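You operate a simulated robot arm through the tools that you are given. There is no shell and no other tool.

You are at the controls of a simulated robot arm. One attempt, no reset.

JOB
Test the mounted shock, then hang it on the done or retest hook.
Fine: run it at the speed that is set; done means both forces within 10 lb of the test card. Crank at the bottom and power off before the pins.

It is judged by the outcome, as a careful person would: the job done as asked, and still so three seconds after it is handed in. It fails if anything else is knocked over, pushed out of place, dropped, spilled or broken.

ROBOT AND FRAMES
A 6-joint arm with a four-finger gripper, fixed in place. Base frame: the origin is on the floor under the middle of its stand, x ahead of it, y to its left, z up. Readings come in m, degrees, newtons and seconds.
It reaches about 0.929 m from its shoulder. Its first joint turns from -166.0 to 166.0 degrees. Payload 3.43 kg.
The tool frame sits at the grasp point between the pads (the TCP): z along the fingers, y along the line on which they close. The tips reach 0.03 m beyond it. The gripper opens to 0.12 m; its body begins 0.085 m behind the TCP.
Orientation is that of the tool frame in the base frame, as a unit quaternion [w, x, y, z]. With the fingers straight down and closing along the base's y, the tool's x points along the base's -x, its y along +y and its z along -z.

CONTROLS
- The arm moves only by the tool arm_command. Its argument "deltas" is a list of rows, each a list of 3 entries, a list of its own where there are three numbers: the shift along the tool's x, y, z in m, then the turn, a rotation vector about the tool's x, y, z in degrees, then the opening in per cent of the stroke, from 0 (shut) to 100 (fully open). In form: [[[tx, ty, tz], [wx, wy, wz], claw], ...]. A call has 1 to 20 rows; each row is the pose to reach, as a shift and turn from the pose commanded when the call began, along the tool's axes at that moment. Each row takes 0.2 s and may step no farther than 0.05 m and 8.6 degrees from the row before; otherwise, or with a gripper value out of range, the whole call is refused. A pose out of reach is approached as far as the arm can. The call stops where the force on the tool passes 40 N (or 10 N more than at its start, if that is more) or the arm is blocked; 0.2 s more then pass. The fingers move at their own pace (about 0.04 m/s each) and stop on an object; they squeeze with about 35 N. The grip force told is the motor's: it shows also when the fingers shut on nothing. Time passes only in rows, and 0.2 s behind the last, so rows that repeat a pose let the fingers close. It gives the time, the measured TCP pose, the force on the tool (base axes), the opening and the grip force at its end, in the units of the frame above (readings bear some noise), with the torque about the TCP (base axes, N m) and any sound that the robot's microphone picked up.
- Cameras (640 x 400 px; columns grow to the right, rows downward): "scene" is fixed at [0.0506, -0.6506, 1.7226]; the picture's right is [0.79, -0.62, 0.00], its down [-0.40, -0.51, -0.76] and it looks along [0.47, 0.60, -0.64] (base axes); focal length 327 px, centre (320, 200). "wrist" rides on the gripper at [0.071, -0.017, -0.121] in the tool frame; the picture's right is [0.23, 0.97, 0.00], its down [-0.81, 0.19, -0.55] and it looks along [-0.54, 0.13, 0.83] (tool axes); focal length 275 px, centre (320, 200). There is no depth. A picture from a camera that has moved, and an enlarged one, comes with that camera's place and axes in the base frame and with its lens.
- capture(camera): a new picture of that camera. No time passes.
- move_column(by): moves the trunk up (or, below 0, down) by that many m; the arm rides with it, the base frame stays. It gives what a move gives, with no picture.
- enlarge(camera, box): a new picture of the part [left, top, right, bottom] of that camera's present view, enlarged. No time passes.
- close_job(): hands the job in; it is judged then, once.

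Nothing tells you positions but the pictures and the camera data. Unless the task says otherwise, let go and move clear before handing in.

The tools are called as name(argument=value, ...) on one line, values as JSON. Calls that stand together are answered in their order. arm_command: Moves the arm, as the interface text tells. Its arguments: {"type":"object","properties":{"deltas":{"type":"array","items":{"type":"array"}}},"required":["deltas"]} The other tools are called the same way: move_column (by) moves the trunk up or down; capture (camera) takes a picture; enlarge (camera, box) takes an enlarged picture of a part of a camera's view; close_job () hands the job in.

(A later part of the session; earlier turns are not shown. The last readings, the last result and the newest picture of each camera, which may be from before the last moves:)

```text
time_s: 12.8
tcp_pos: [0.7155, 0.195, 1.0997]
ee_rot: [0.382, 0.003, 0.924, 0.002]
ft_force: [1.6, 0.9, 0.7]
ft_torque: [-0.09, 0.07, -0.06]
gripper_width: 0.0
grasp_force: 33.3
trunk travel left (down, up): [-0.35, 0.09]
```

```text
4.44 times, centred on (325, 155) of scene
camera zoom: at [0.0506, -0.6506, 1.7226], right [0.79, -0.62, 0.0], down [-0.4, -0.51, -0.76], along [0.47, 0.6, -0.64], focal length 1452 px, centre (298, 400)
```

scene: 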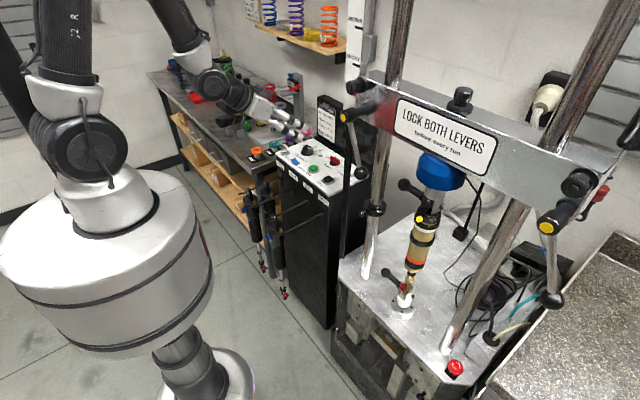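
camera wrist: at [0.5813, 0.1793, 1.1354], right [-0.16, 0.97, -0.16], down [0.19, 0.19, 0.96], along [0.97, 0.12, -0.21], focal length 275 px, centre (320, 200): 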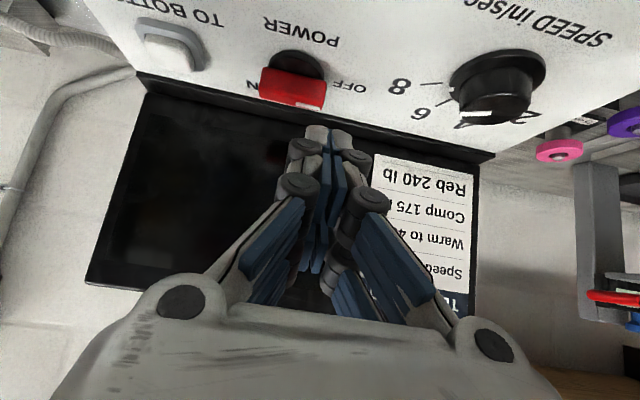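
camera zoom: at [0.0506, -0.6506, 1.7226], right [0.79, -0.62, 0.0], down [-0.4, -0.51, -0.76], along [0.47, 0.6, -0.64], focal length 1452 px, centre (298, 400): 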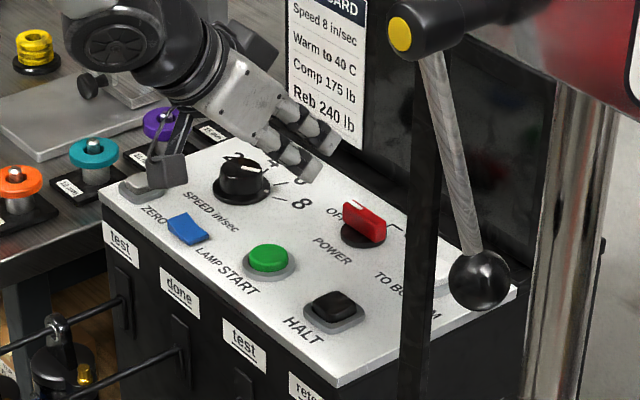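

The bar is confirmed at about [0.768, 0.168, 1.015]. I'll descend just in front of it and check before pushing.

arm_command(deltas=[[[0.0128, 0, 0.0154], [0, 0, 0], 0], [[0.0256, 0, 0.0308], [0, 0, 0], 0], [[0.0371, 0, 0.0449], [0, 0, 0], 0]])

capture(camera="wrist")

enlarge(camera="scene", box=[285, 120, 365, 190])

```text
time_s: 13.6
tcp_pos: [0.7218, 0.196, 1.0427]
ee_rot: [0.382, 0.0, 0.924, 0.001]
ft_force: [0.5, 1.1, 0.5]
ft_torque: [0.01, -0.01, 0.01]
gripper_width: 0.0001
grasp_force: 33.4
trunk travel left (down, up): [-0.35, 0.09]
```

```text
taken
camera wrist: at [0.5866, 0.1792, 1.0769], right [-0.17, 0.97, -0.16], down [0.18, 0.19, 0.96], along [0.97, 0.13, -0.21], focal length 275 px, centre (320, 200)
```

wrist: 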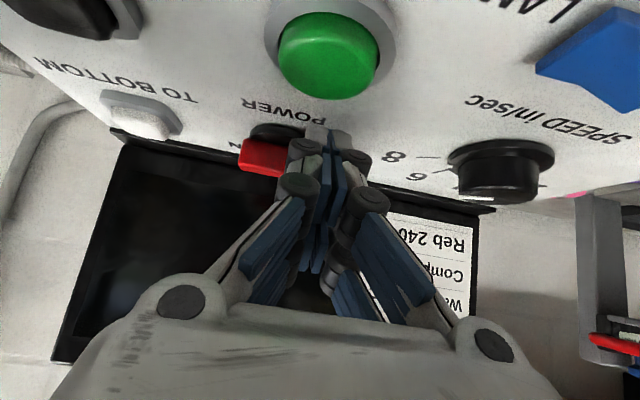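

```text
5.71 times, centred on (325, 155) of scene
camera zoom: at [0.0506, -0.6506, 1.7226], right [0.79, -0.62, 0.0], down [-0.4, -0.51, -0.76], along [0.47, 0.6, -0.64], focal length 1867 px, centre (291, 457)
```

zoom: 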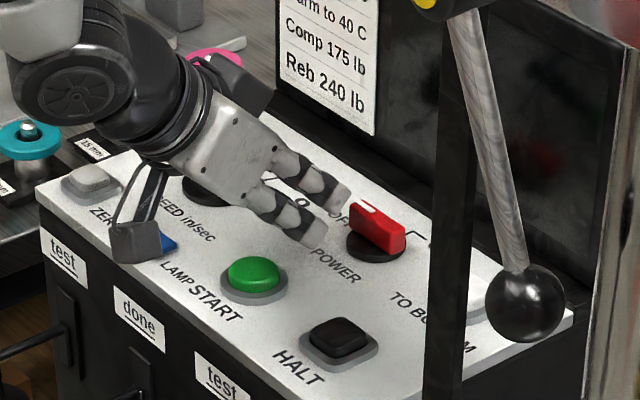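

The tips are in front of the +y half of the POWER bar. Now I'll push it forward (+x) slowly to turn the pointer from OFF towards ON.

arm_command(deltas=[[[-0.0035, 0, 0.0035], [0, 0, 0], 0], [[-0.0071, 0, 0.0071], [0, 0, 0], 0], [[-0.0106, 0, 0.0106], [0, 0, 0], 0], [[-0.0141, 0, 0.0141], [0, 0, 0], 0], [[-0.0177, 0, 0.0177], [0, 0, 0], 0], [[-0.0212, 0, 0.0212], [0, 0, 0], 0]])

capture(camera="wrist")

enlarge(camera="scene", box=[285, 120, 365, 190])

```text
time_s: 15.0
tcp_pos: [0.7512, 0.1962, 1.0418]
ee_rot: [0.381, 0.0, 0.924, 0.001]
ft_force: [0.5, 1.5, 0.4]
ft_torque: [-0.04, -0.08, -0.02]
gripper_width: 0.0001
grasp_force: 33.8
trunk travel left (down, up): [-0.35, 0.09]
```

```text
taken
camera wrist: at [0.6165, 0.1781, 1.0781], right [-0.17, 0.97, -0.16], down [0.18, 0.19, 0.96], along [0.97, 0.13, -0.21], focal length 275 px, centre (320, 200)
```

wrist: 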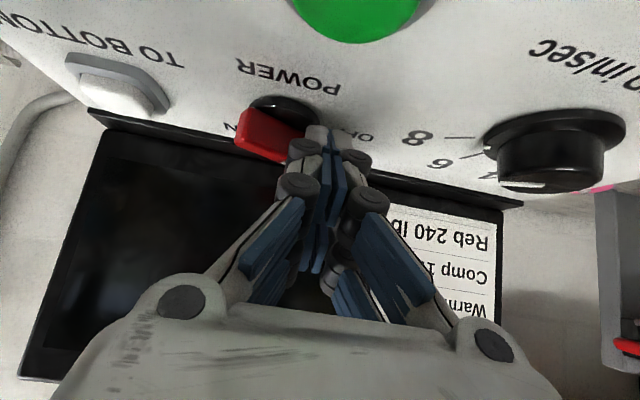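

```text
5.71 times, centred on (325, 155) of scene
camera zoom: at [0.0506, -0.6506, 1.7226], right [0.79, -0.62, 0.0], down [-0.4, -0.51, -0.76], along [0.47, 0.6, -0.64], focal length 1867 px, centre (291, 457)
```

zoom: 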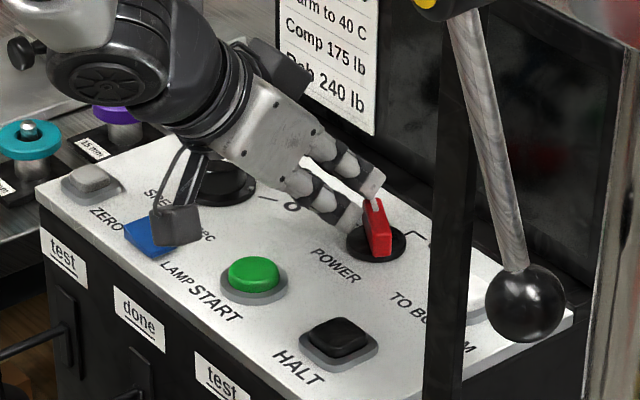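

The bar has turned partway. I'll continue forward a little and then sweep to -y to finish the turn.

arm_command(deltas=[[[-0.0035, 0, 0.0035], [0, 0, 0], 0], [[-0.0071, 0, 0.0071], [0, 0, 0], 0], [[-0.0085, -0.005, 0.0085], [0, 0, 0], 0], [[-0.0092, -0.01, 0.0092], [0, 0, 0], 0], [[-0.0099, -0.014, 0.0099], [0, 0, 0], 0]])

capture(camera="wrist")

enlarge(camera="scene", box=[285, 120, 365, 190])

```text
time_s: 16.2
tcp_pos: [0.7635, 0.1896, 1.0427]
ee_rot: [0.381, -0.006, 0.924, 0.004]
ft_force: [-5.5, 31.5, 2.0]
ft_torque: [0.5, 0.1, -0.04]
gripper_width: 0.0003
grasp_force: 34.2
trunk travel left (down, up): [-0.35, 0.09]
```

```text
taken
camera wrist: at [0.6279, 0.1718, 1.0781], right [-0.18, 0.97, -0.16], down [0.18, 0.19, 0.96], along [0.97, 0.14, -0.21], focal length 275 px, centre (320, 200)
```

wrist: 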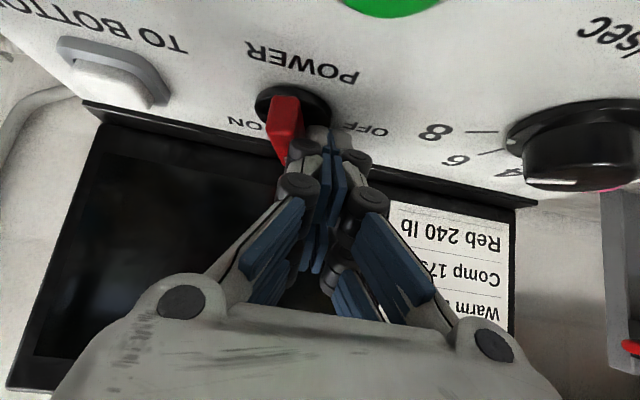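

```text
5.71 times, centred on (325, 155) of scene
camera zoom: at [0.0506, -0.6506, 1.7226], right [0.79, -0.62, 0.0], down [-0.4, -0.51, -0.76], along [0.47, 0.6, -0.64], focal length 1867 px, centre (291, 457)
```

zoom: 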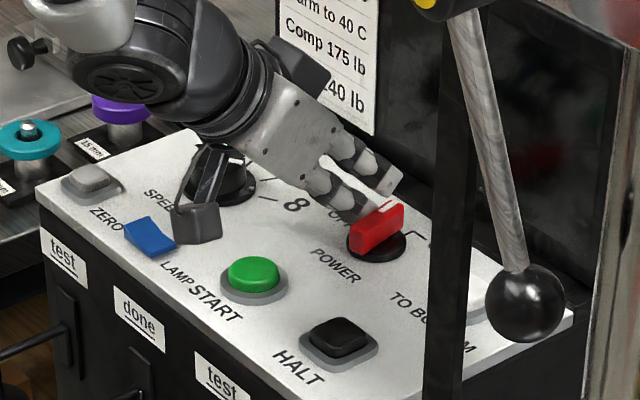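

The pointer is now at about the ON mark with a firm stop (31 N). I'll relax, lift off and look at the screen and knob.

arm_command(deltas=[[[0, 0.012, 0], [0, 0, 0], 0], [[-0.02, 0.015, -0.02], [0, 0, 0], 0], [[-0.03, 0.015, -0.055], [0, 0, 0], 0], [[-0.035, 0.015, -0.095], [0, 0, 0], 0], [[-0.04, 0.015, -0.135], [0, 0, 0], 0]])

capture(camera="wrist")

capture(camera="scene")

```text
time_s: 17.4
tcp_pos: [0.6959, 0.1946, 1.1662]
ee_rot: [0.382, -0.001, 0.924, 0.001]
ft_force: [-0.4, 0.0, 0.0]
ft_torque: [-0.03, -0.05, -0.01]
gripper_width: 0.0
grasp_force: 33.4
trunk travel left (down, up): [-0.35, 0.09]
```

```text
taken
camera wrist: at [0.5608, 0.1778, 1.2017], right [-0.17, 0.97, -0.16], down [0.18, 0.19, 0.96], along [0.97, 0.13, -0.21], focal length 275 px, centre (320, 200)
```

wrist: 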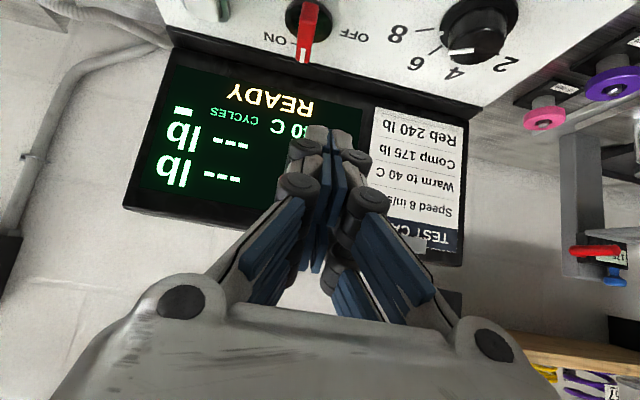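

```text
taken
```

scene: 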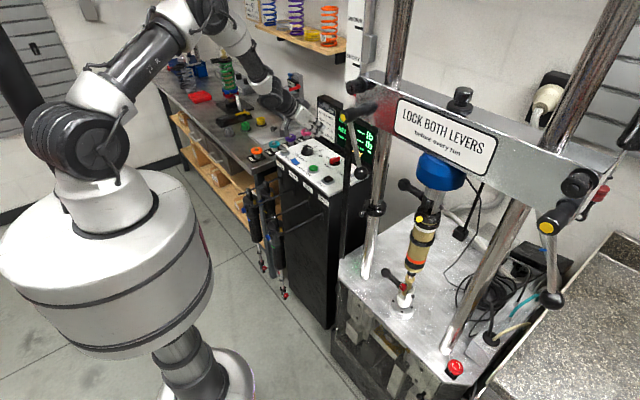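

Power is on and the display lights up with READY. I'll zoom in on it.

enlarge(camera="wrist", box=[130, 60, 370, 220])

enlarge(camera="scene", box=[310, 90, 390, 180])

enlarge(camera="wrist", box=[250, 0, 540, 80])

```text
2.50 times, centred on (250, 140) of wrist
camera zoom: at [0.5608, 0.1778, 1.2017], right [-0.17, 0.97, -0.16], down [0.18, 0.19, 0.96], along [0.97, 0.13, -0.21], focal length 688 px, centre (495, 350)
```

zoom: 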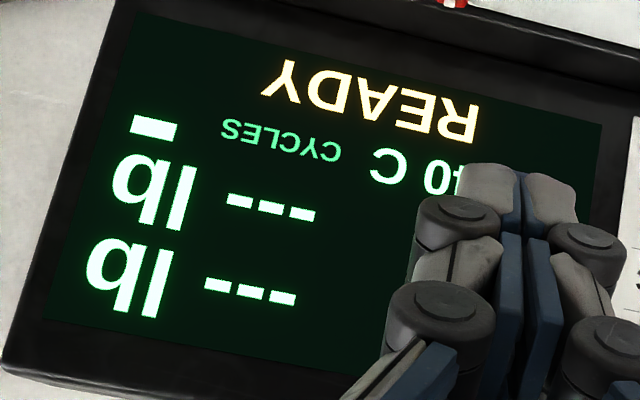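

```text
4.44 times, centred on (350, 135) of scene
camera zoom: at [0.0506, -0.6506, 1.7226], right [0.79, -0.62, 0.0], down [-0.4, -0.51, -0.76], along [0.47, 0.6, -0.64], focal length 1452 px, centre (187, 489)
```

zoom: 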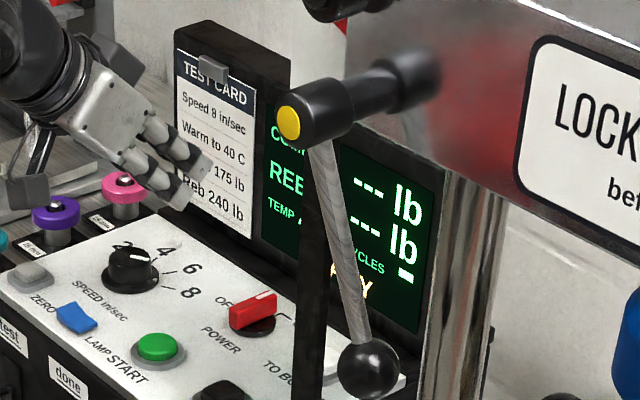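

```text
2.21 times, centred on (395, 40) of wrist
camera zoom: at [0.5608, 0.1778, 1.2017], right [-0.17, 0.97, -0.16], down [0.18, 0.19, 0.96], along [0.97, 0.13, -0.21], focal length 608 px, centre (154, 553)
```

zoom: 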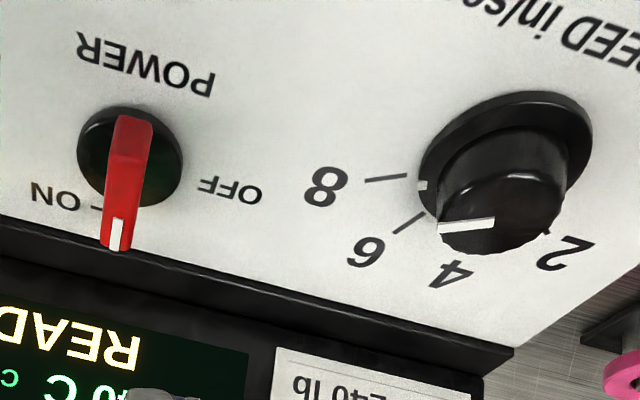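

The display shows COMP/REB "--- lb", a temperature ending in "40 C", READY. I'll move back a bit to read it unobstructed, and prepare to check the levers.

arm_command(deltas=[[[0.012, -0.002, -0.046], [0, 0, 0], 0], [[0.0226, -0.005, -0.0919], [0, 0, 0], 0], [[0.0438, -0.02, -0.1343], [0, 0, 0], 0], [[0.07, -0.04, -0.1676], [0, 0, 0], 0], [[0.0969, -0.07, -0.1944], [0, 0, 0], 0]])

capture(camera="wrist")

enlarge(camera="scene", box=[310, 90, 390, 180])

```text
time_s: 18.6
tcp_pos: [0.4916, 0.1226, 1.2337]
ee_rot: [0.383, 0.0, 0.924, 0.001]
ft_force: [-0.3, -0.5, 0.4]
ft_torque: [0.02, -0.05, 0.04]
gripper_width: 0.0
grasp_force: 33.8
trunk travel left (down, up): [-0.35, 0.09]
```

```text
taken
camera wrist: at [0.3572, 0.107, 1.2697], right [-0.17, 0.97, -0.16], down [0.18, 0.19, 0.96], along [0.97, 0.13, -0.21], focal length 275 px, centre (320, 200)
```

wrist: 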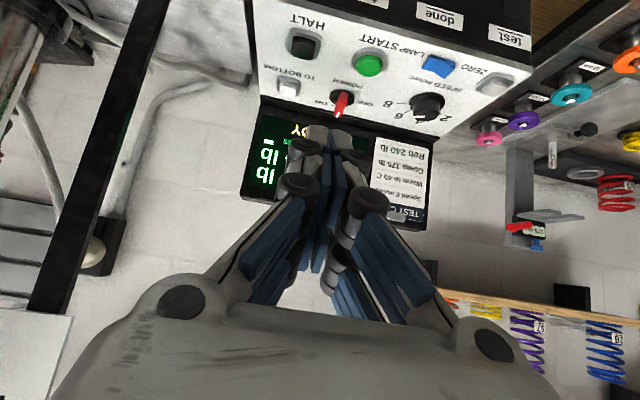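

```text
4.44 times, centred on (350, 135) of scene
camera zoom: at [0.0506, -0.6506, 1.7226], right [0.79, -0.62, 0.0], down [-0.4, -0.51, -0.76], along [0.47, 0.6, -0.64], focal length 1452 px, centre (187, 489)
```

zoom: 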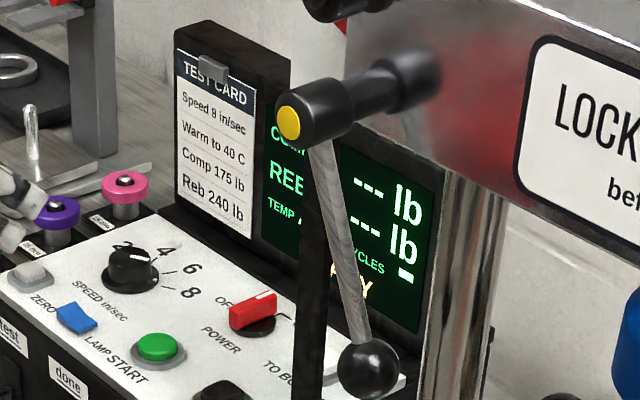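

The display is clear: TEMP 40 C, READY. Now I'll move around in front of the left lever to check gently that it is tight.

arm_command(deltas=[[[0.0176, -0.042, -0.0177], [0, 0, 0], 0], [[0.0212, -0.09, -0.0213], [0, 0, 0], 0]])

```text
time_s: 19.2
tcp_pos: [0.4657, 0.0381, 1.2572]
ee_rot: [0.375, -0.007, 0.927, -0.02]
ft_force: [0.5, -0.6, -0.2]
ft_torque: [0.06, 0.0, 0.05]
gripper_width: 0.0
grasp_force: 33.4
out of reach, approached as far as the arm can: row 1, 2
trunk travel left (down, up): [-0.35, 0.09]
```

Too close for that posture; lowering the trunk will give the arm room. I'll first raise the hand, then lower the trunk by 0.25 m.

arm_command(deltas=[[[-0.028, 0, -0.028], [-0.4, -0.2, 0.3], 0], [[-0.056, 0, -0.056], [-0.8, -0.4, 0.6], 0], [[-0.084, 0, -0.084], [-1.2, -0.6, 1.0], 0], [[-0.112, 0, -0.112], [-1.5, -0.8, 1.3], 0], [[-0.14, 0, -0.14], [-1.8, -0.97, 1.6], 0]])

move_column(by=-0.25)

capture(camera="wrist")

capture(camera="scene")

```text
time_s: 20.4
tcp_pos: [0.468, 0.0311, 1.4415]
ee_rot: [0.402, -0.058, 0.913, -0.026]
ft_force: [-1.3, -0.1, -1.8]
ft_torque: [0.02, -0.06, -0.11]
gripper_width: 0.0
grasp_force: 33.5
out of reach, approached as far as the arm can: row 1, 2, 4, 5
trunk travel left (down, up): [-0.35, 0.09]
```

```text
time_s: 23.0
tcp_pos: [0.4662, 0.0335, 1.1863]
ee_rot: [0.393, 0.01, 0.919, 0.009]
ft_force: [-0.4, 0.0, -0.4]
ft_torque: [-0.01, 0.01, -0.01]
gripper_width: 0.0
grasp_force: 33.0
trunk travel left (down, up): [-0.1, 0.34]
```

```text
taken
camera wrist: at [0.3301, 0.0176, 1.2185], right [-0.15, 0.98, -0.14], down [0.16, 0.17, 0.97], along [0.98, 0.12, -0.18], focal length 275 px, centre (320, 200)
```

wrist: 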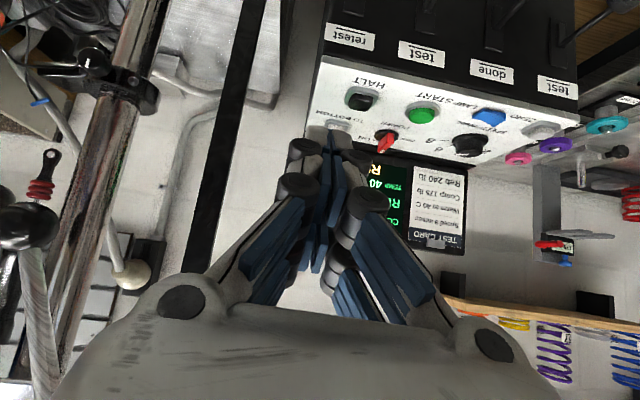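

```text
taken
```

scene: 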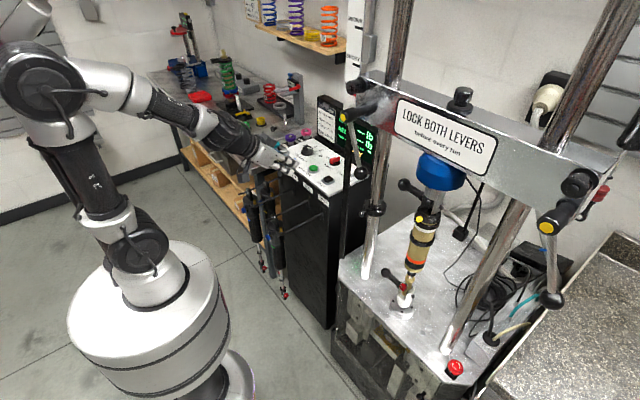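

TEMP 40 is confirmed. With the trunk lower I'll pass in front of the left lever to its inner side.

arm_command(deltas=[[[-0.012, -0.03, -0.015], [0.1, 0.3, -0.3], 0], [[-0.024, -0.065, -0.03], [0.3, 0.8, -0.8], 0], [[-0.0282, -0.108, -0.0356], [0.5, 1.27, -1.46], 0], [[-0.0282, -0.152, -0.0356], [0.5, 1.27, -1.46], 0], [[-0.0282, -0.197, -0.0356], [0.5, 1.27, -1.46], 0], [[-0.0282, -0.24, -0.0356], [0.5, 1.27, -1.46], 0], [[-0.0282, -0.27, -0.0356], [0.5, 1.27, -1.46], 0]])

capture(camera="wrist")

enlarge(camera="scene", box=[310, 80, 450, 230])

```text
time_s: 24.6
tcp_pos: [0.4559, -0.2416, 1.2266]
ee_rot: [0.383, 0.002, 0.924, -0.001]
ft_force: [0.5, 0.5, 0.1]
ft_torque: [0.04, 0.01, 0.0]
gripper_width: 0.0
grasp_force: 33.2
out of reach, approached as far as the arm can: row 1
trunk travel left (down, up): [-0.1, 0.34]
```

```text
taken
camera wrist: at [0.3204, -0.2567, 1.262], right [-0.16, 0.97, -0.16], down [0.18, 0.19, 0.96], along [0.97, 0.13, -0.21], focal length 275 px, centre (320, 200)
```

wrist: 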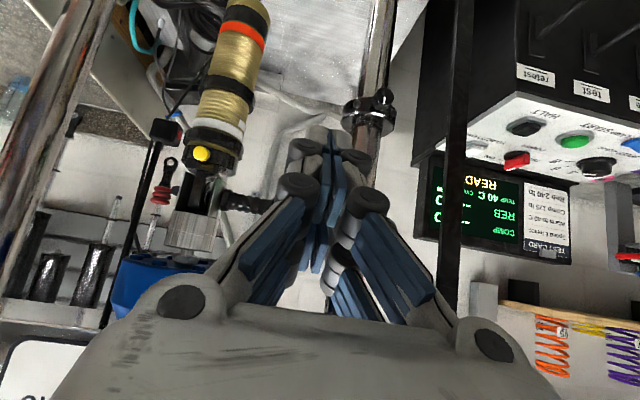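

```text
2.67 times, centred on (380, 155) of scene
camera zoom: at [0.0506, -0.6506, 1.7226], right [0.79, -0.62, 0.0], down [-0.4, -0.51, -0.76], along [0.47, 0.6, -0.64], focal length 871 px, centre (160, 320)
```

zoom: 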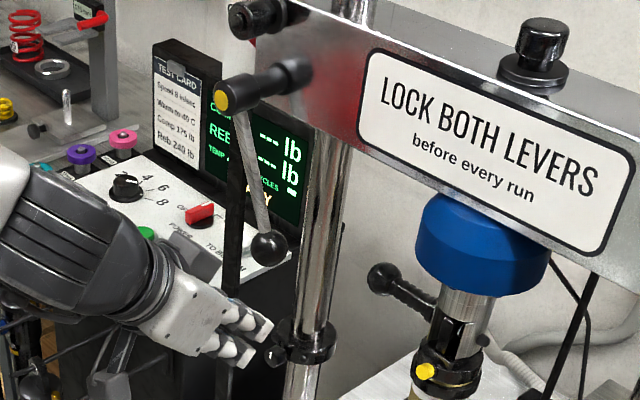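

I'm in front, between the left lever and the shock. I'll move in beside the lever ball and approach it slowly.

arm_command(deltas=[[[-0.021, 0, 0.021], [0, 0, 0], 0], [[-0.042, 0, 0.042], [0, 0, 0], 0], [[-0.063, 0, 0.063], [0, 0, 0], 0], [[-0.063, 0.015, 0.063], [0, 0, 0], 0], [[-0.063, 0.025, 0.063], [0, 0, 0], 0]])

enlarge(camera="scene", box=[310, 80, 450, 230])

```text
time_s: 25.8
tcp_pos: [0.5445, -0.2128, 1.2247]
ee_rot: [0.382, 0.001, 0.924, 0.0]
ft_force: [0.6, 1.0, 0.7]
ft_torque: [0.0, 0.02, 0.01]
gripper_width: 0.0002
grasp_force: 33.3
trunk travel left (down, up): [-0.1, 0.34]
```

```text
2.67 times, centred on (380, 155) of scene
camera zoom: at [0.0506, -0.6506, 1.7226], right [0.79, -0.62, 0.0], down [-0.4, -0.51, -0.76], along [0.47, 0.6, -0.64], focal length 871 px, centre (160, 320)
```

zoom: 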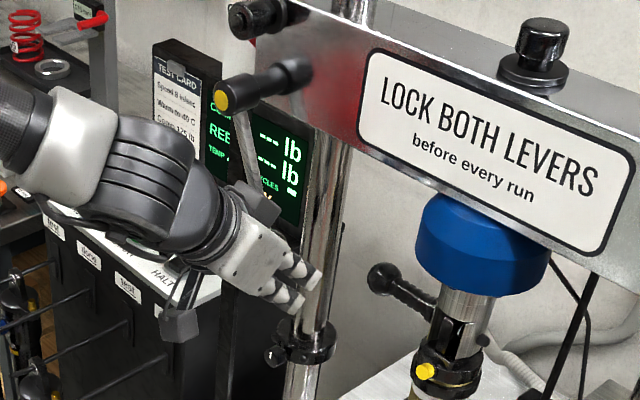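

Close beside the ball. Pushing gently toward +y (clockwise as seen from the front, the tightening sense) in small steps.

arm_command(deltas=[[[0, 0.004, 0], [0, 0, 0], 0], [[0, 0.008, 0], [0, 0, 0], 0], [[0, 0.012, 0], [0, 0, 0], 0], [[0, 0.016, 0], [0, 0, 0], 0]])

```text
time_s: 26.8
tcp_pos: [0.5443, -0.1992, 1.2244]
ee_rot: [0.382, 0.001, 0.924, 0.0]
ft_force: [-0.7, -8.4, -4.1]
ft_torque: [-0.01, 0.07, -0.09]
gripper_width: 0.0
grasp_force: 33.4
trunk travel left (down, up): [-0.1, 0.34]
```

Contact: 8 N of resistance at about the expected place. I'll press a few mm more to see whether the lever yields or holds.

arm_command(deltas=[[[0, 0.002, 0], [0, 0, 0], 0], [[0, 0.004, 0], [0, 0, 0], 0]])

enlarge(camera="scene", box=[310, 80, 450, 230])

```text
time_s: 27.4
tcp_pos: [0.545, -0.1963, 1.2241]
ee_rot: [0.383, 0.001, 0.924, -0.001]
ft_force: [-3.4, -12.9, -6.4]
ft_torque: [0.0, 0.05, -0.12]
gripper_width: 0.0
grasp_force: 33.5
trunk travel left (down, up): [-0.1, 0.34]
```

```text
2.67 times, centred on (380, 155) of scene
camera zoom: at [0.0506, -0.6506, 1.7226], right [0.79, -0.62, 0.0], down [-0.4, -0.51, -0.76], along [0.47, 0.6, -0.64], focal length 871 px, centre (160, 320)
```

zoom: 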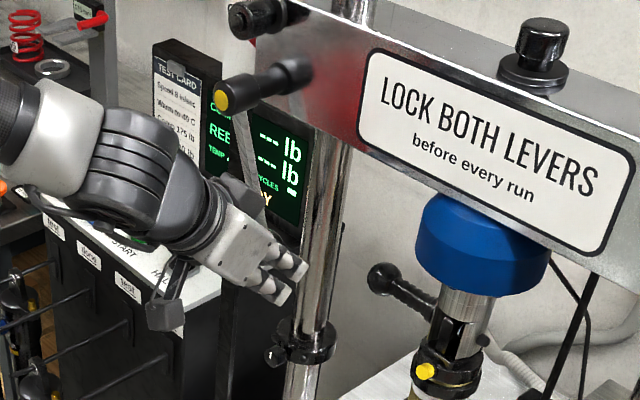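

It yields slightly. I'll hold still for a second to see if the force relaxes (sliding) or stays (stop).

arm_command(deltas=[[[0, 0, 0], [0, 0, 0], 0], [[0, 0, 0], [0, 0, 0], 0], [[0, 0, 0], [0, 0, 0], 0], [[0, 0, 0], [0, 0, 0], 0]])

enlarge(camera="scene", box=[330, 90, 390, 190])

```text
time_s: 28.4
tcp_pos: [0.546, -0.1963, 1.2255]
ee_rot: [0.383, 0.001, 0.924, 0.001]
ft_force: [-2.5, -10.2, -3.3]
ft_torque: [0.0, 0.03, -0.13]
gripper_width: 0.0
grasp_force: 33.4
trunk travel left (down, up): [-0.1, 0.34]
```

```text
4.00 times, centred on (360, 140) of scene
camera zoom: at [0.0506, -0.6506, 1.7226], right [0.79, -0.62, 0.0], down [-0.4, -0.51, -0.76], along [0.47, 0.6, -0.64], focal length 1307 px, centre (160, 440)
```

zoom: 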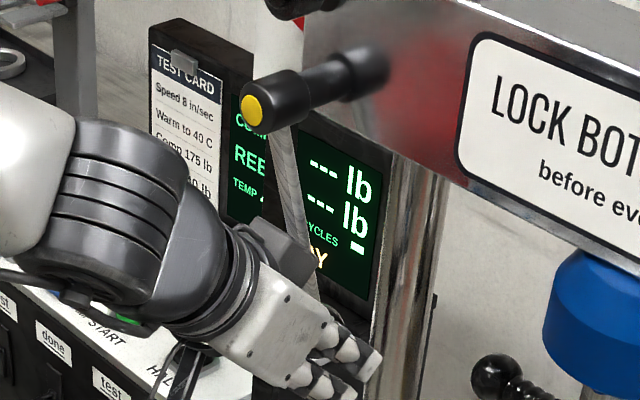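

The force holds near 10 N. I'll back off and compare the lever's position with before.

arm_command(deltas=[[[0, -0.01, 0], [0, 0, 0], 0], [[0, -0.03, 0], [0, 0, 0], 0], [[0.03, -0.04, -0.03], [0, 0, 0], 0], [[0.06, -0.04, -0.06], [0, 0, 0], 0]])

enlarge(camera="scene", box=[310, 90, 390, 180])

enlarge(camera="scene", box=[310, 80, 450, 230])

```text
time_s: 29.4
tcp_pos: [0.4606, -0.2322, 1.2256]
ee_rot: [0.382, 0.001, 0.924, 0.0]
ft_force: [0.1, -0.4, 0.6]
ft_torque: [0.0, -0.01, 0.01]
gripper_width: 0.0
grasp_force: 33.3
trunk travel left (down, up): [-0.1, 0.34]
```

```text
4.44 times, centred on (350, 135) of scene
camera zoom: at [0.0506, -0.6506, 1.7226], right [0.79, -0.62, 0.0], down [-0.4, -0.51, -0.76], along [0.47, 0.6, -0.64], focal length 1452 px, centre (187, 489)
```

zoom: 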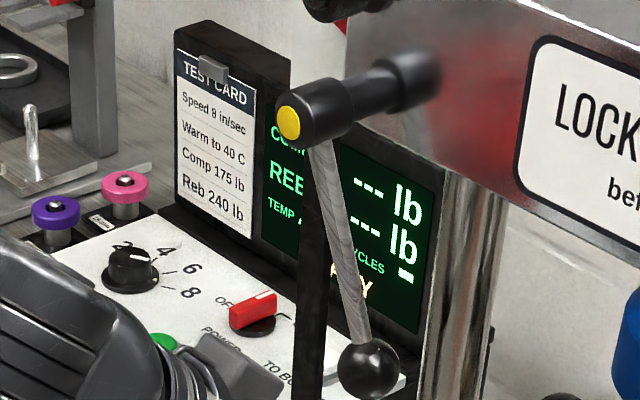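

```text
2.67 times, centred on (380, 155) of scene
camera zoom: at [0.0506, -0.6506, 1.7226], right [0.79, -0.62, 0.0], down [-0.4, -0.51, -0.76], along [0.47, 0.6, -0.64], focal length 871 px, centre (160, 320)
```

zoom: 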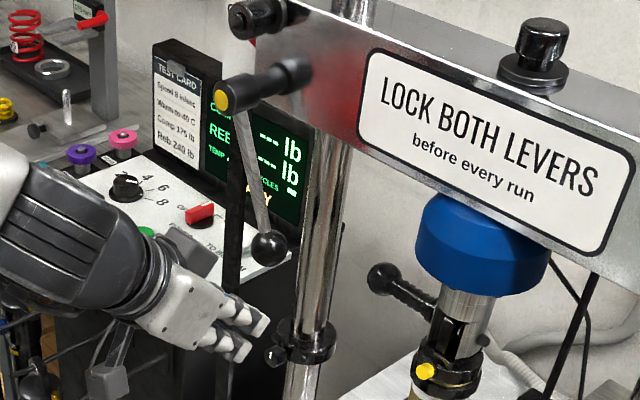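

The lever sprang back to exactly its place, so it is held (detented), and the right one sits identically; the display says READY. I'll go to hover above START.

arm_command(deltas=[[[0, 0.047, 0], [0, 0, 0], 0], [[0, 0.094, 0], [0, 0, 0], 0], [[0, 0.141, 0], [0, 0, 0], 0], [[0, 0.188, 0], [0, 0, 0], 0], [[0, 0.235, 0], [0, 0, 0], 0], [[0, 0.282, 0], [0, 0, 0], 0], [[-0.0173, 0.322, 0.0173], [0, 0, 0], 0], [[-0.0345, 0.352, 0.0495], [0, 0, 0], 0], [[-0.0451, 0.377, 0.0884], [0, 0, 0], 0], [[-0.0522, 0.397, 0.1308], [0, 0, 0], 0], [[-0.0592, 0.412, 0.1732], [0, 0, 0], 0], [[-0.0628, 0.422, 0.2121], [0, 0, 0], 0], [[-0.0522, 0.426, 0.251], [0, 0, 0], 0]])

enlarge(camera="scene", box=[265, 110, 385, 200])

capture(camera="wrist")

```text
time_s: 32.2
tcp_pos: [0.6762, 0.193, 1.0825]
ee_rot: [0.382, 0.001, 0.924, 0.0]
ft_force: [1.4, -0.3, -0.2]
ft_torque: [0.02, 0.04, 0.01]
gripper_width: 0.0001
grasp_force: 33.6
trunk travel left (down, up): [-0.1, 0.34]
```

```text
4.44 times, centred on (325, 155) of scene
camera zoom: at [0.0506, -0.6506, 1.7226], right [0.79, -0.62, 0.0], down [-0.4, -0.51, -0.76], along [0.47, 0.6, -0.64], focal length 1452 px, centre (298, 400)
```

zoom: 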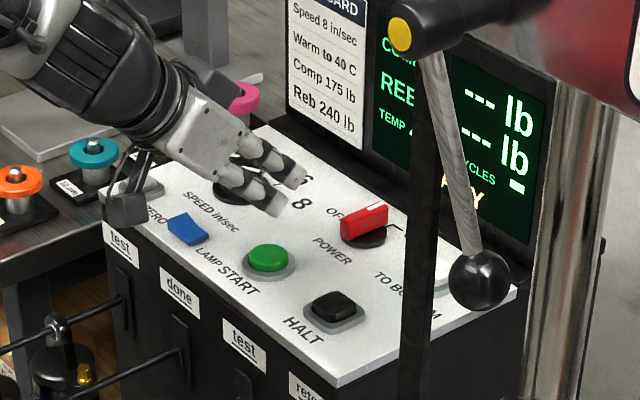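

```text
taken
camera wrist: at [0.5415, 0.176, 1.1179], right [-0.16, 0.97, -0.16], down [0.18, 0.19, 0.96], along [0.97, 0.13, -0.21], focal length 275 px, centre (320, 200)
```

wrist: 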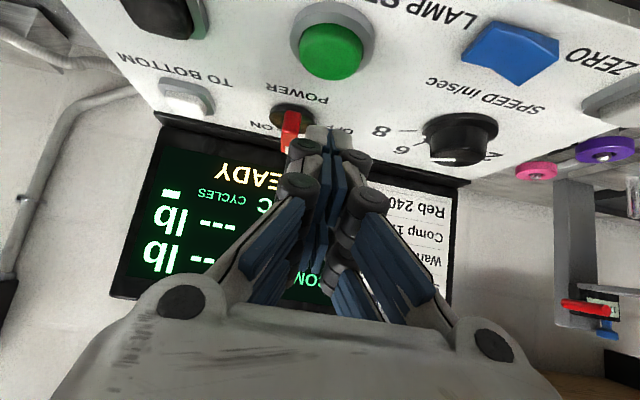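

START is at about [0.679, 0.19, 1.0], under the lead edge. I'll press it and lift off again.

arm_command(deltas=[[[0.0212, 0, 0.0212], [0, 0, 0], 0], [[0.0283, 0, 0.0283], [0, 0, 0], 0], [[0.0318, 0, 0.0318], [0, 0, 0], 0], [[0.0347, 0, 0.0347], [0, 0, 0], 0], [[0.0368, 0, 0.0368], [0, 0, 0], 0]])

enlarge(camera="scene", box=[265, 110, 385, 200])

```text
time_s: 33.4
tcp_pos: [0.6799, 0.1941, 1.044]
ee_rot: [0.392, 0.001, 0.92, 0.0]
ft_force: [1.7, -0.4, 11.9]
ft_torque: [-0.03, -0.11, -0.06]
gripper_width: 0.0001
grasp_force: 33.3
trunk travel left (down, up): [-0.1, 0.34]
heard: click
stopped in row 5: the force on the tool passed its limit at 42 N (the readings are from after the stop); the commanded pose is now the measured one
```

```text
4.44 times, centred on (325, 155) of scene
camera zoom: at [0.0506, -0.6506, 1.7226], right [0.79, -0.62, 0.0], down [-0.4, -0.51, -0.76], along [0.47, 0.6, -0.64], focal length 1452 px, centre (298, 400)
```

zoom: 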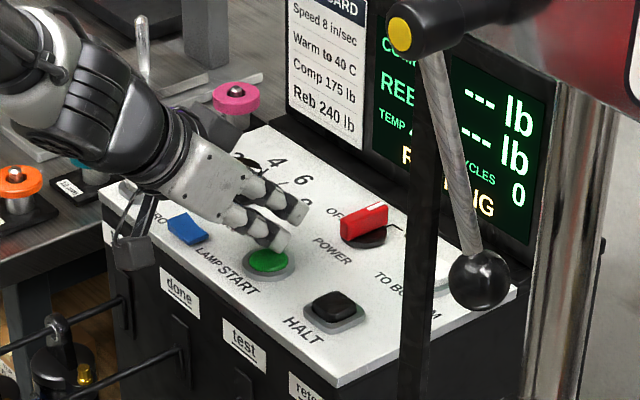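

Click heard and the display shows RUNNING. I'll lift off and watch the readings.

arm_command(deltas=[[[-0.02, 0, -0.02], [0, -0.6, 0], 0], [[-0.04, 0, -0.045], [0, -1.2, 0], 0], [[-0.045, 0, -0.08], [0, -1.2, 0], 0], [[-0.04, 0, -0.12], [0, -1.2, 0], 0]])

enlarge(camera="scene", box=[310, 90, 390, 180])

capture(camera="wrist")

capture(camera="scene")

```text
time_s: 34.4
tcp_pos: [0.6196, 0.1934, 1.153]
ee_rot: [0.398, 0.001, 0.917, 0.0]
ft_force: [0.2, -0.1, -0.7]
ft_torque: [0.0, 0.02, 0.0]
gripper_width: 0.0
grasp_force: 32.8
trunk travel left (down, up): [-0.1, 0.34]
```

```text
4.44 times, centred on (350, 135) of scene
camera zoom: at [0.0506, -0.6506, 1.7226], right [0.79, -0.62, 0.0], down [-0.4, -0.51, -0.76], along [0.47, 0.6, -0.64], focal length 1452 px, centre (187, 489)
```

zoom: 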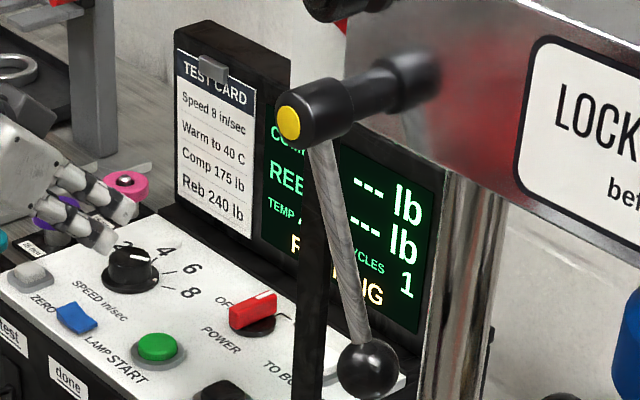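

```text
taken
camera wrist: at [0.482, 0.1778, 1.1836], right [-0.16, 0.97, -0.17], down [0.15, 0.19, 0.97], along [0.98, 0.13, -0.18], focal length 275 px, centre (320, 200)
```

wrist: 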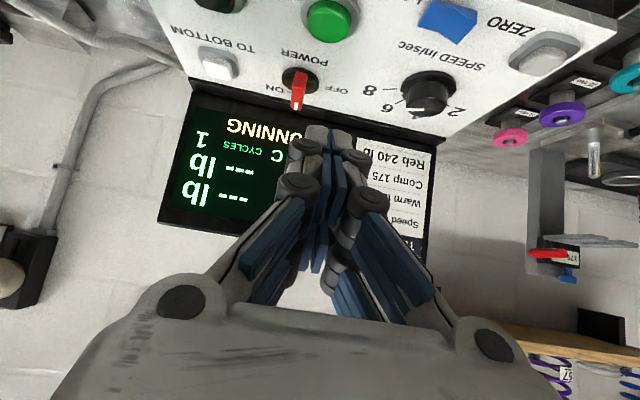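

```text
taken
```

scene: 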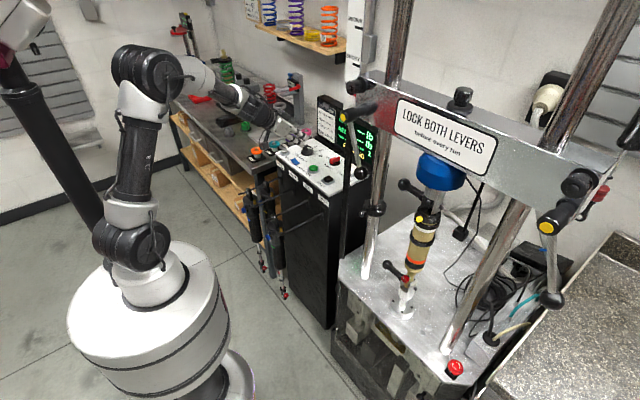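

Cycle counting has begun. I'll wait and watch.

arm_command(deltas=[[[0, 0.0, 0], [0, 0, 0], 0], [[0, 0, 0], [0, 0, 0], 0], [[0, 0, 0], [0, 0, 0], 0], [[0, 0, 0], [0, 0, 0], 0], [[0, 0, 0], [0, 0, 0], 0], [[0, 0, 0], [0, 0, 0], 0], [[0, 0, 0], [0, 0, 0], 0], [[0, 0, 0], [0, 0, 0], 0], [[0, 0, 0], [0, 0, 0], 0], [[0, 0, 0], [0, 0, 0], 0]])

enlarge(camera="scene", box=[310, 90, 390, 180])

enlarge(camera="wrist", box=[150, 90, 350, 240])

enlarge(camera="scene", box=[340, 130, 500, 330])

```text
time_s: 36.5
tcp_pos: [0.6184, 0.1947, 1.1525]
ee_rot: [0.398, 0.001, 0.917, 0.0]
ft_force: [-0.4, -0.1, -0.7]
ft_torque: [0.0, -0.03, 0.02]
gripper_width: 0.0002
grasp_force: 33.6
trunk travel left (down, up): [-0.1, 0.34]
```

```text
4.44 times, centred on (350, 135) of scene
camera zoom: at [0.0506, -0.6506, 1.7226], right [0.79, -0.62, 0.0], down [-0.4, -0.51, -0.76], along [0.47, 0.6, -0.64], focal length 1452 px, centre (187, 489)
```

zoom: 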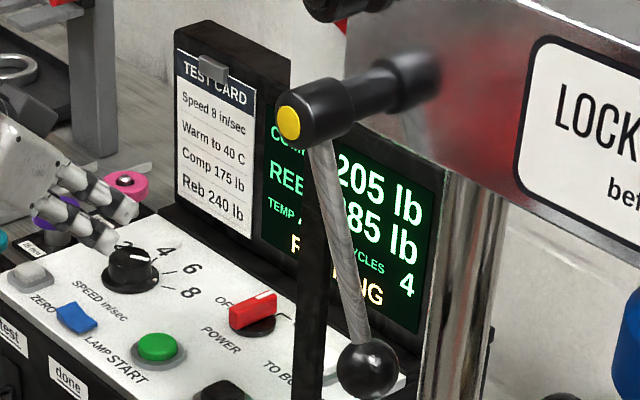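

```text
2.67 times, centred on (250, 165) of wrist
camera zoom: at [0.4833, 0.1779, 1.1833], right [-0.15, 0.97, -0.17], down [0.15, 0.19, 0.97], along [0.98, 0.13, -0.18], focal length 734 px, centre (507, 293)
```

zoom: 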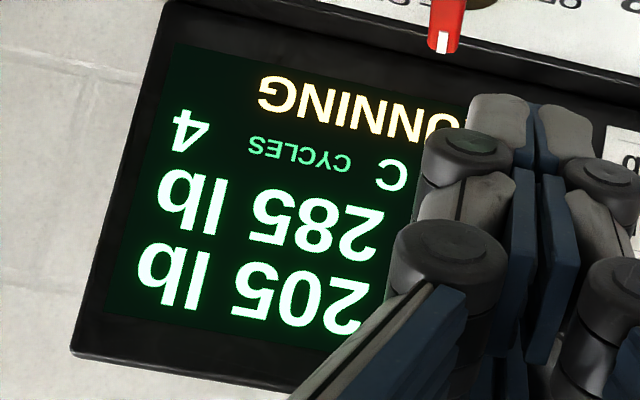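

```text
2.00 times, centred on (420, 230) of scene
camera zoom: at [0.0506, -0.6506, 1.7226], right [0.79, -0.62, 0.0], down [-0.4, -0.51, -0.76], along [0.47, 0.6, -0.64], focal length 654 px, centre (120, 140)
```

zoom: 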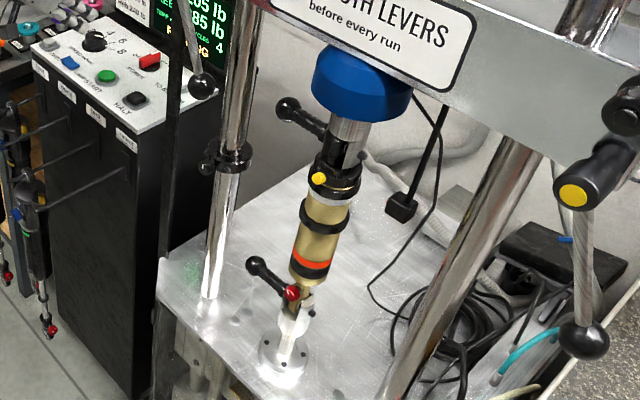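

Readings started: COMP 205, REB 285 at cycle 4, still running. I'll shift the hand to see the temperature too and keep watching.

arm_command(deltas=[[[0, -0.04, -0.02], [0, 0, 0], 0], [[0, -0.08, -0.04], [0, 0, 0], 0], [[0, -0.12, -0.05], [0, 0, 0], 0]])

capture(camera="wrist")

enlarge(camera="scene", box=[310, 90, 390, 180])

```text
time_s: 37.4
tcp_pos: [0.5846, 0.0703, 1.1881]
ee_rot: [0.398, 0.001, 0.917, 0.0]
ft_force: [0.0, 0.1, 0.0]
ft_torque: [-0.02, -0.05, 0.04]
gripper_width: 0.0001
grasp_force: 33.6
trunk travel left (down, up): [-0.1, 0.34]
```

```text
taken
camera wrist: at [0.4494, 0.0542, 1.2181], right [-0.16, 0.97, -0.17], down [0.15, 0.19, 0.97], along [0.98, 0.13, -0.18], focal length 275 px, centre (320, 200)
```

wrist: 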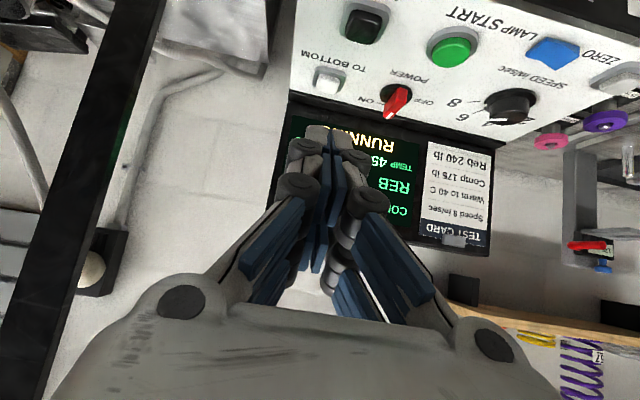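

```text
4.44 times, centred on (350, 135) of scene
camera zoom: at [0.0506, -0.6506, 1.7226], right [0.79, -0.62, 0.0], down [-0.4, -0.51, -0.76], along [0.47, 0.6, -0.64], focal length 1452 px, centre (187, 489)
```

zoom: 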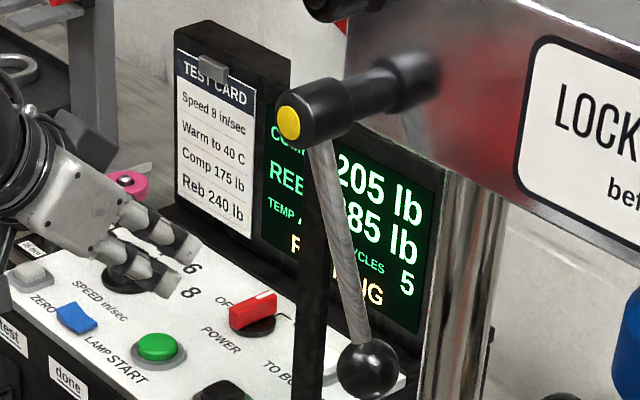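

The temperature reads about 45 C, forces still 205/285 at cycle 5. I'll keep watching until the readings are steady or the run ends by itself.

arm_command(deltas=[[[0, 0, 0], [0, 0, 0], 0], [[0, 0, 0], [0, 0, 0], 0], [[0, 0, 0], [0, 0, 0], 0], [[0, 0, 0], [0, 0, 0], 0], [[0, 0, 0], [0, 0, 0], 0], [[0, 0, 0], [0, 0, 0], 0], [[0, 0, 0], [0, 0, 0], 0], [[0, 0, 0], [0, 0, 0], 0], [[0, 0, 0], [0, 0, 0], 0], [[0, 0, 0], [0, 0, 0], 0], [[0, 0, 0], [0, 0, 0], 0], [[0, 0, 0], [0, 0, 0], 0], [[0, 0, 0], [0, 0, 0], 0], [[0, 0, 0], [0, 0, 0], 0], [[0, 0, 0], [0, 0, 0], 0]])

enlarge(camera="scene", box=[310, 90, 390, 180])

enlarge(camera="wrist", box=[270, 100, 430, 230])

```text
time_s: 40.5
tcp_pos: [0.585, 0.0713, 1.1863]
ee_rot: [0.399, 0.001, 0.917, 0.0]
ft_force: [1.3, -0.2, -1.0]
ft_torque: [0.0, 0.0, 0.0]
gripper_width: 0.0
grasp_force: 33.4
trunk travel left (down, up): [-0.1, 0.34]
```

```text
4.44 times, centred on (350, 135) of scene
camera zoom: at [0.0506, -0.6506, 1.7226], right [0.79, -0.62, 0.0], down [-0.4, -0.51, -0.76], along [0.47, 0.6, -0.64], focal length 1452 px, centre (187, 489)
```

zoom: 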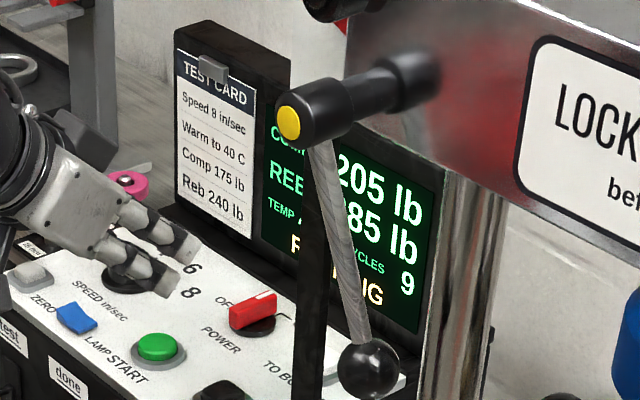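

```text
3.08 times, centred on (350, 165) of wrist
camera zoom: at [0.4497, 0.0551, 1.218], right [-0.15, 0.97, -0.17], down [0.15, 0.19, 0.97], along [0.98, 0.13, -0.18], focal length 847 px, centre (228, 308)
```

zoom: 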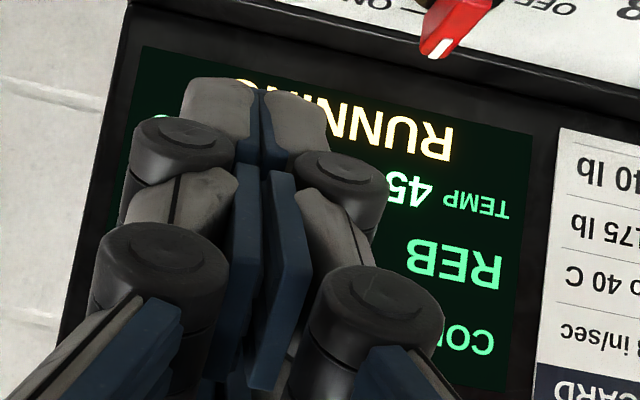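

Readings are steady at COMP 205 / REB 285, TEMP 45 (above 40 C). I'll give it a few more cycles to see whether it stops by itself.

arm_command(deltas=[[[0, 0, 0], [0, 0, 0], 0], [[0, 0, 0], [0, 0, 0], 0], [[0, 0, 0], [0, 0, 0], 0], [[0, 0, 0], [0, 0, 0], 0], [[0, 0, 0], [0, 0, 0], 0], [[0, 0, 0], [0, 0, 0], 0], [[0, 0, 0], [0, 0, 0], 0], [[0, 0, 0], [0, 0, 0], 0], [[0, 0, 0], [0, 0, 0], 0], [[0, 0, 0], [0, 0, 0], 0], [[0, 0, 0], [0, 0, 0], 0], [[0, 0, 0], [0, 0, 0], 0], [[0, 0, 0], [0, 0, 0], 0], [[0, 0, 0], [0, 0, 0], 0], [[0, 0, 0], [0, 0, 0], 0]])

enlarge(camera="scene", box=[310, 90, 390, 180])

enlarge(camera="scene", box=[340, 130, 500, 330])

```text
time_s: 43.8
tcp_pos: [0.5849, 0.072, 1.1871]
ee_rot: [0.397, 0.002, 0.918, 0.0]
ft_force: [0.3, 0.2, 0.1]
ft_torque: [0.02, -0.03, 0.04]
gripper_width: 0.0
grasp_force: 33.5
trunk travel left (down, up): [-0.1, 0.34]
```

```text
4.44 times, centred on (350, 135) of scene
camera zoom: at [0.0506, -0.6506, 1.7226], right [0.79, -0.62, 0.0], down [-0.4, -0.51, -0.76], along [0.47, 0.6, -0.64], focal length 1452 px, centre (187, 489)
```

zoom: 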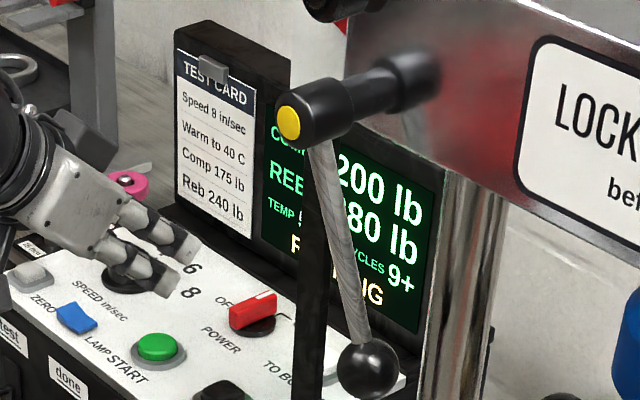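

```text
2.00 times, centred on (420, 230) of scene
camera zoom: at [0.0506, -0.6506, 1.7226], right [0.79, -0.62, 0.0], down [-0.4, -0.51, -0.76], along [0.47, 0.6, -0.64], focal length 654 px, centre (120, 140)
```

zoom: 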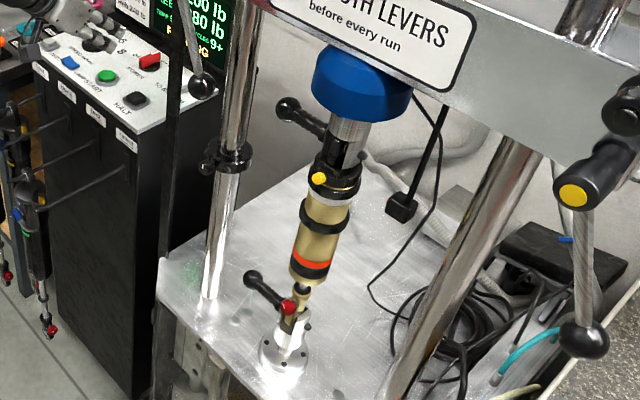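

As it heats beyond 40 C the forces only drift slowly (200/280 now), so at the card's 40 C it is about 30 and 45 lb over: retest. I'll press HALT at about [0.68, 0.10, 1.0].

arm_command(deltas=[[[0.0044, 0.0093, 0.045], [0, 0, 0], 0], [[0.0087, 0.0187, 0.09], [0, 0, 0], 0], [[0.0131, 0.028, 0.1351], [0, 0, 0], 0], [[0.0277, 0.028, 0.1488], [0, 0, 0], 0], [[0.0335, 0.028, 0.1543], [0, 0, 0], 0], [[0.0379, 0.028, 0.1584], [0, 0, 0], 0], [[0.0401, 0.028, 0.1605], [0, 0, 0], 0], [[0.0423, 0.028, 0.1625], [0, 0, 0], 0], [[0.0445, 0.028, 0.1646], [0, 0, 0], 0]])

enlarge(camera="scene", box=[265, 110, 385, 200])

```text
time_s: 45.8
tcp_pos: [0.6736, 0.1002, 1.044]
ee_rot: [0.4, 0.002, 0.916, -0.001]
ft_force: [0.6, 2.9, 12.1]
ft_torque: [0.08, -0.06, 0.02]
gripper_width: 0.0063
grasp_force: 33.3
trunk travel left (down, up): [-0.1, 0.34]
heard: click
```

```text
4.44 times, centred on (325, 155) of scene
camera zoom: at [0.0506, -0.6506, 1.7226], right [0.79, -0.62, 0.0], down [-0.4, -0.51, -0.76], along [0.47, 0.6, -0.64], focal length 1452 px, centre (298, 400)
```

zoom: 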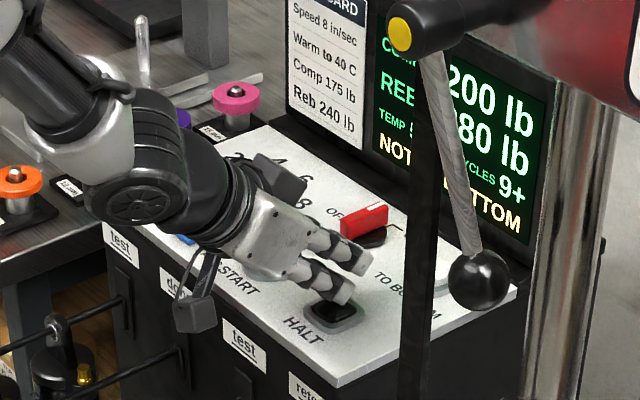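

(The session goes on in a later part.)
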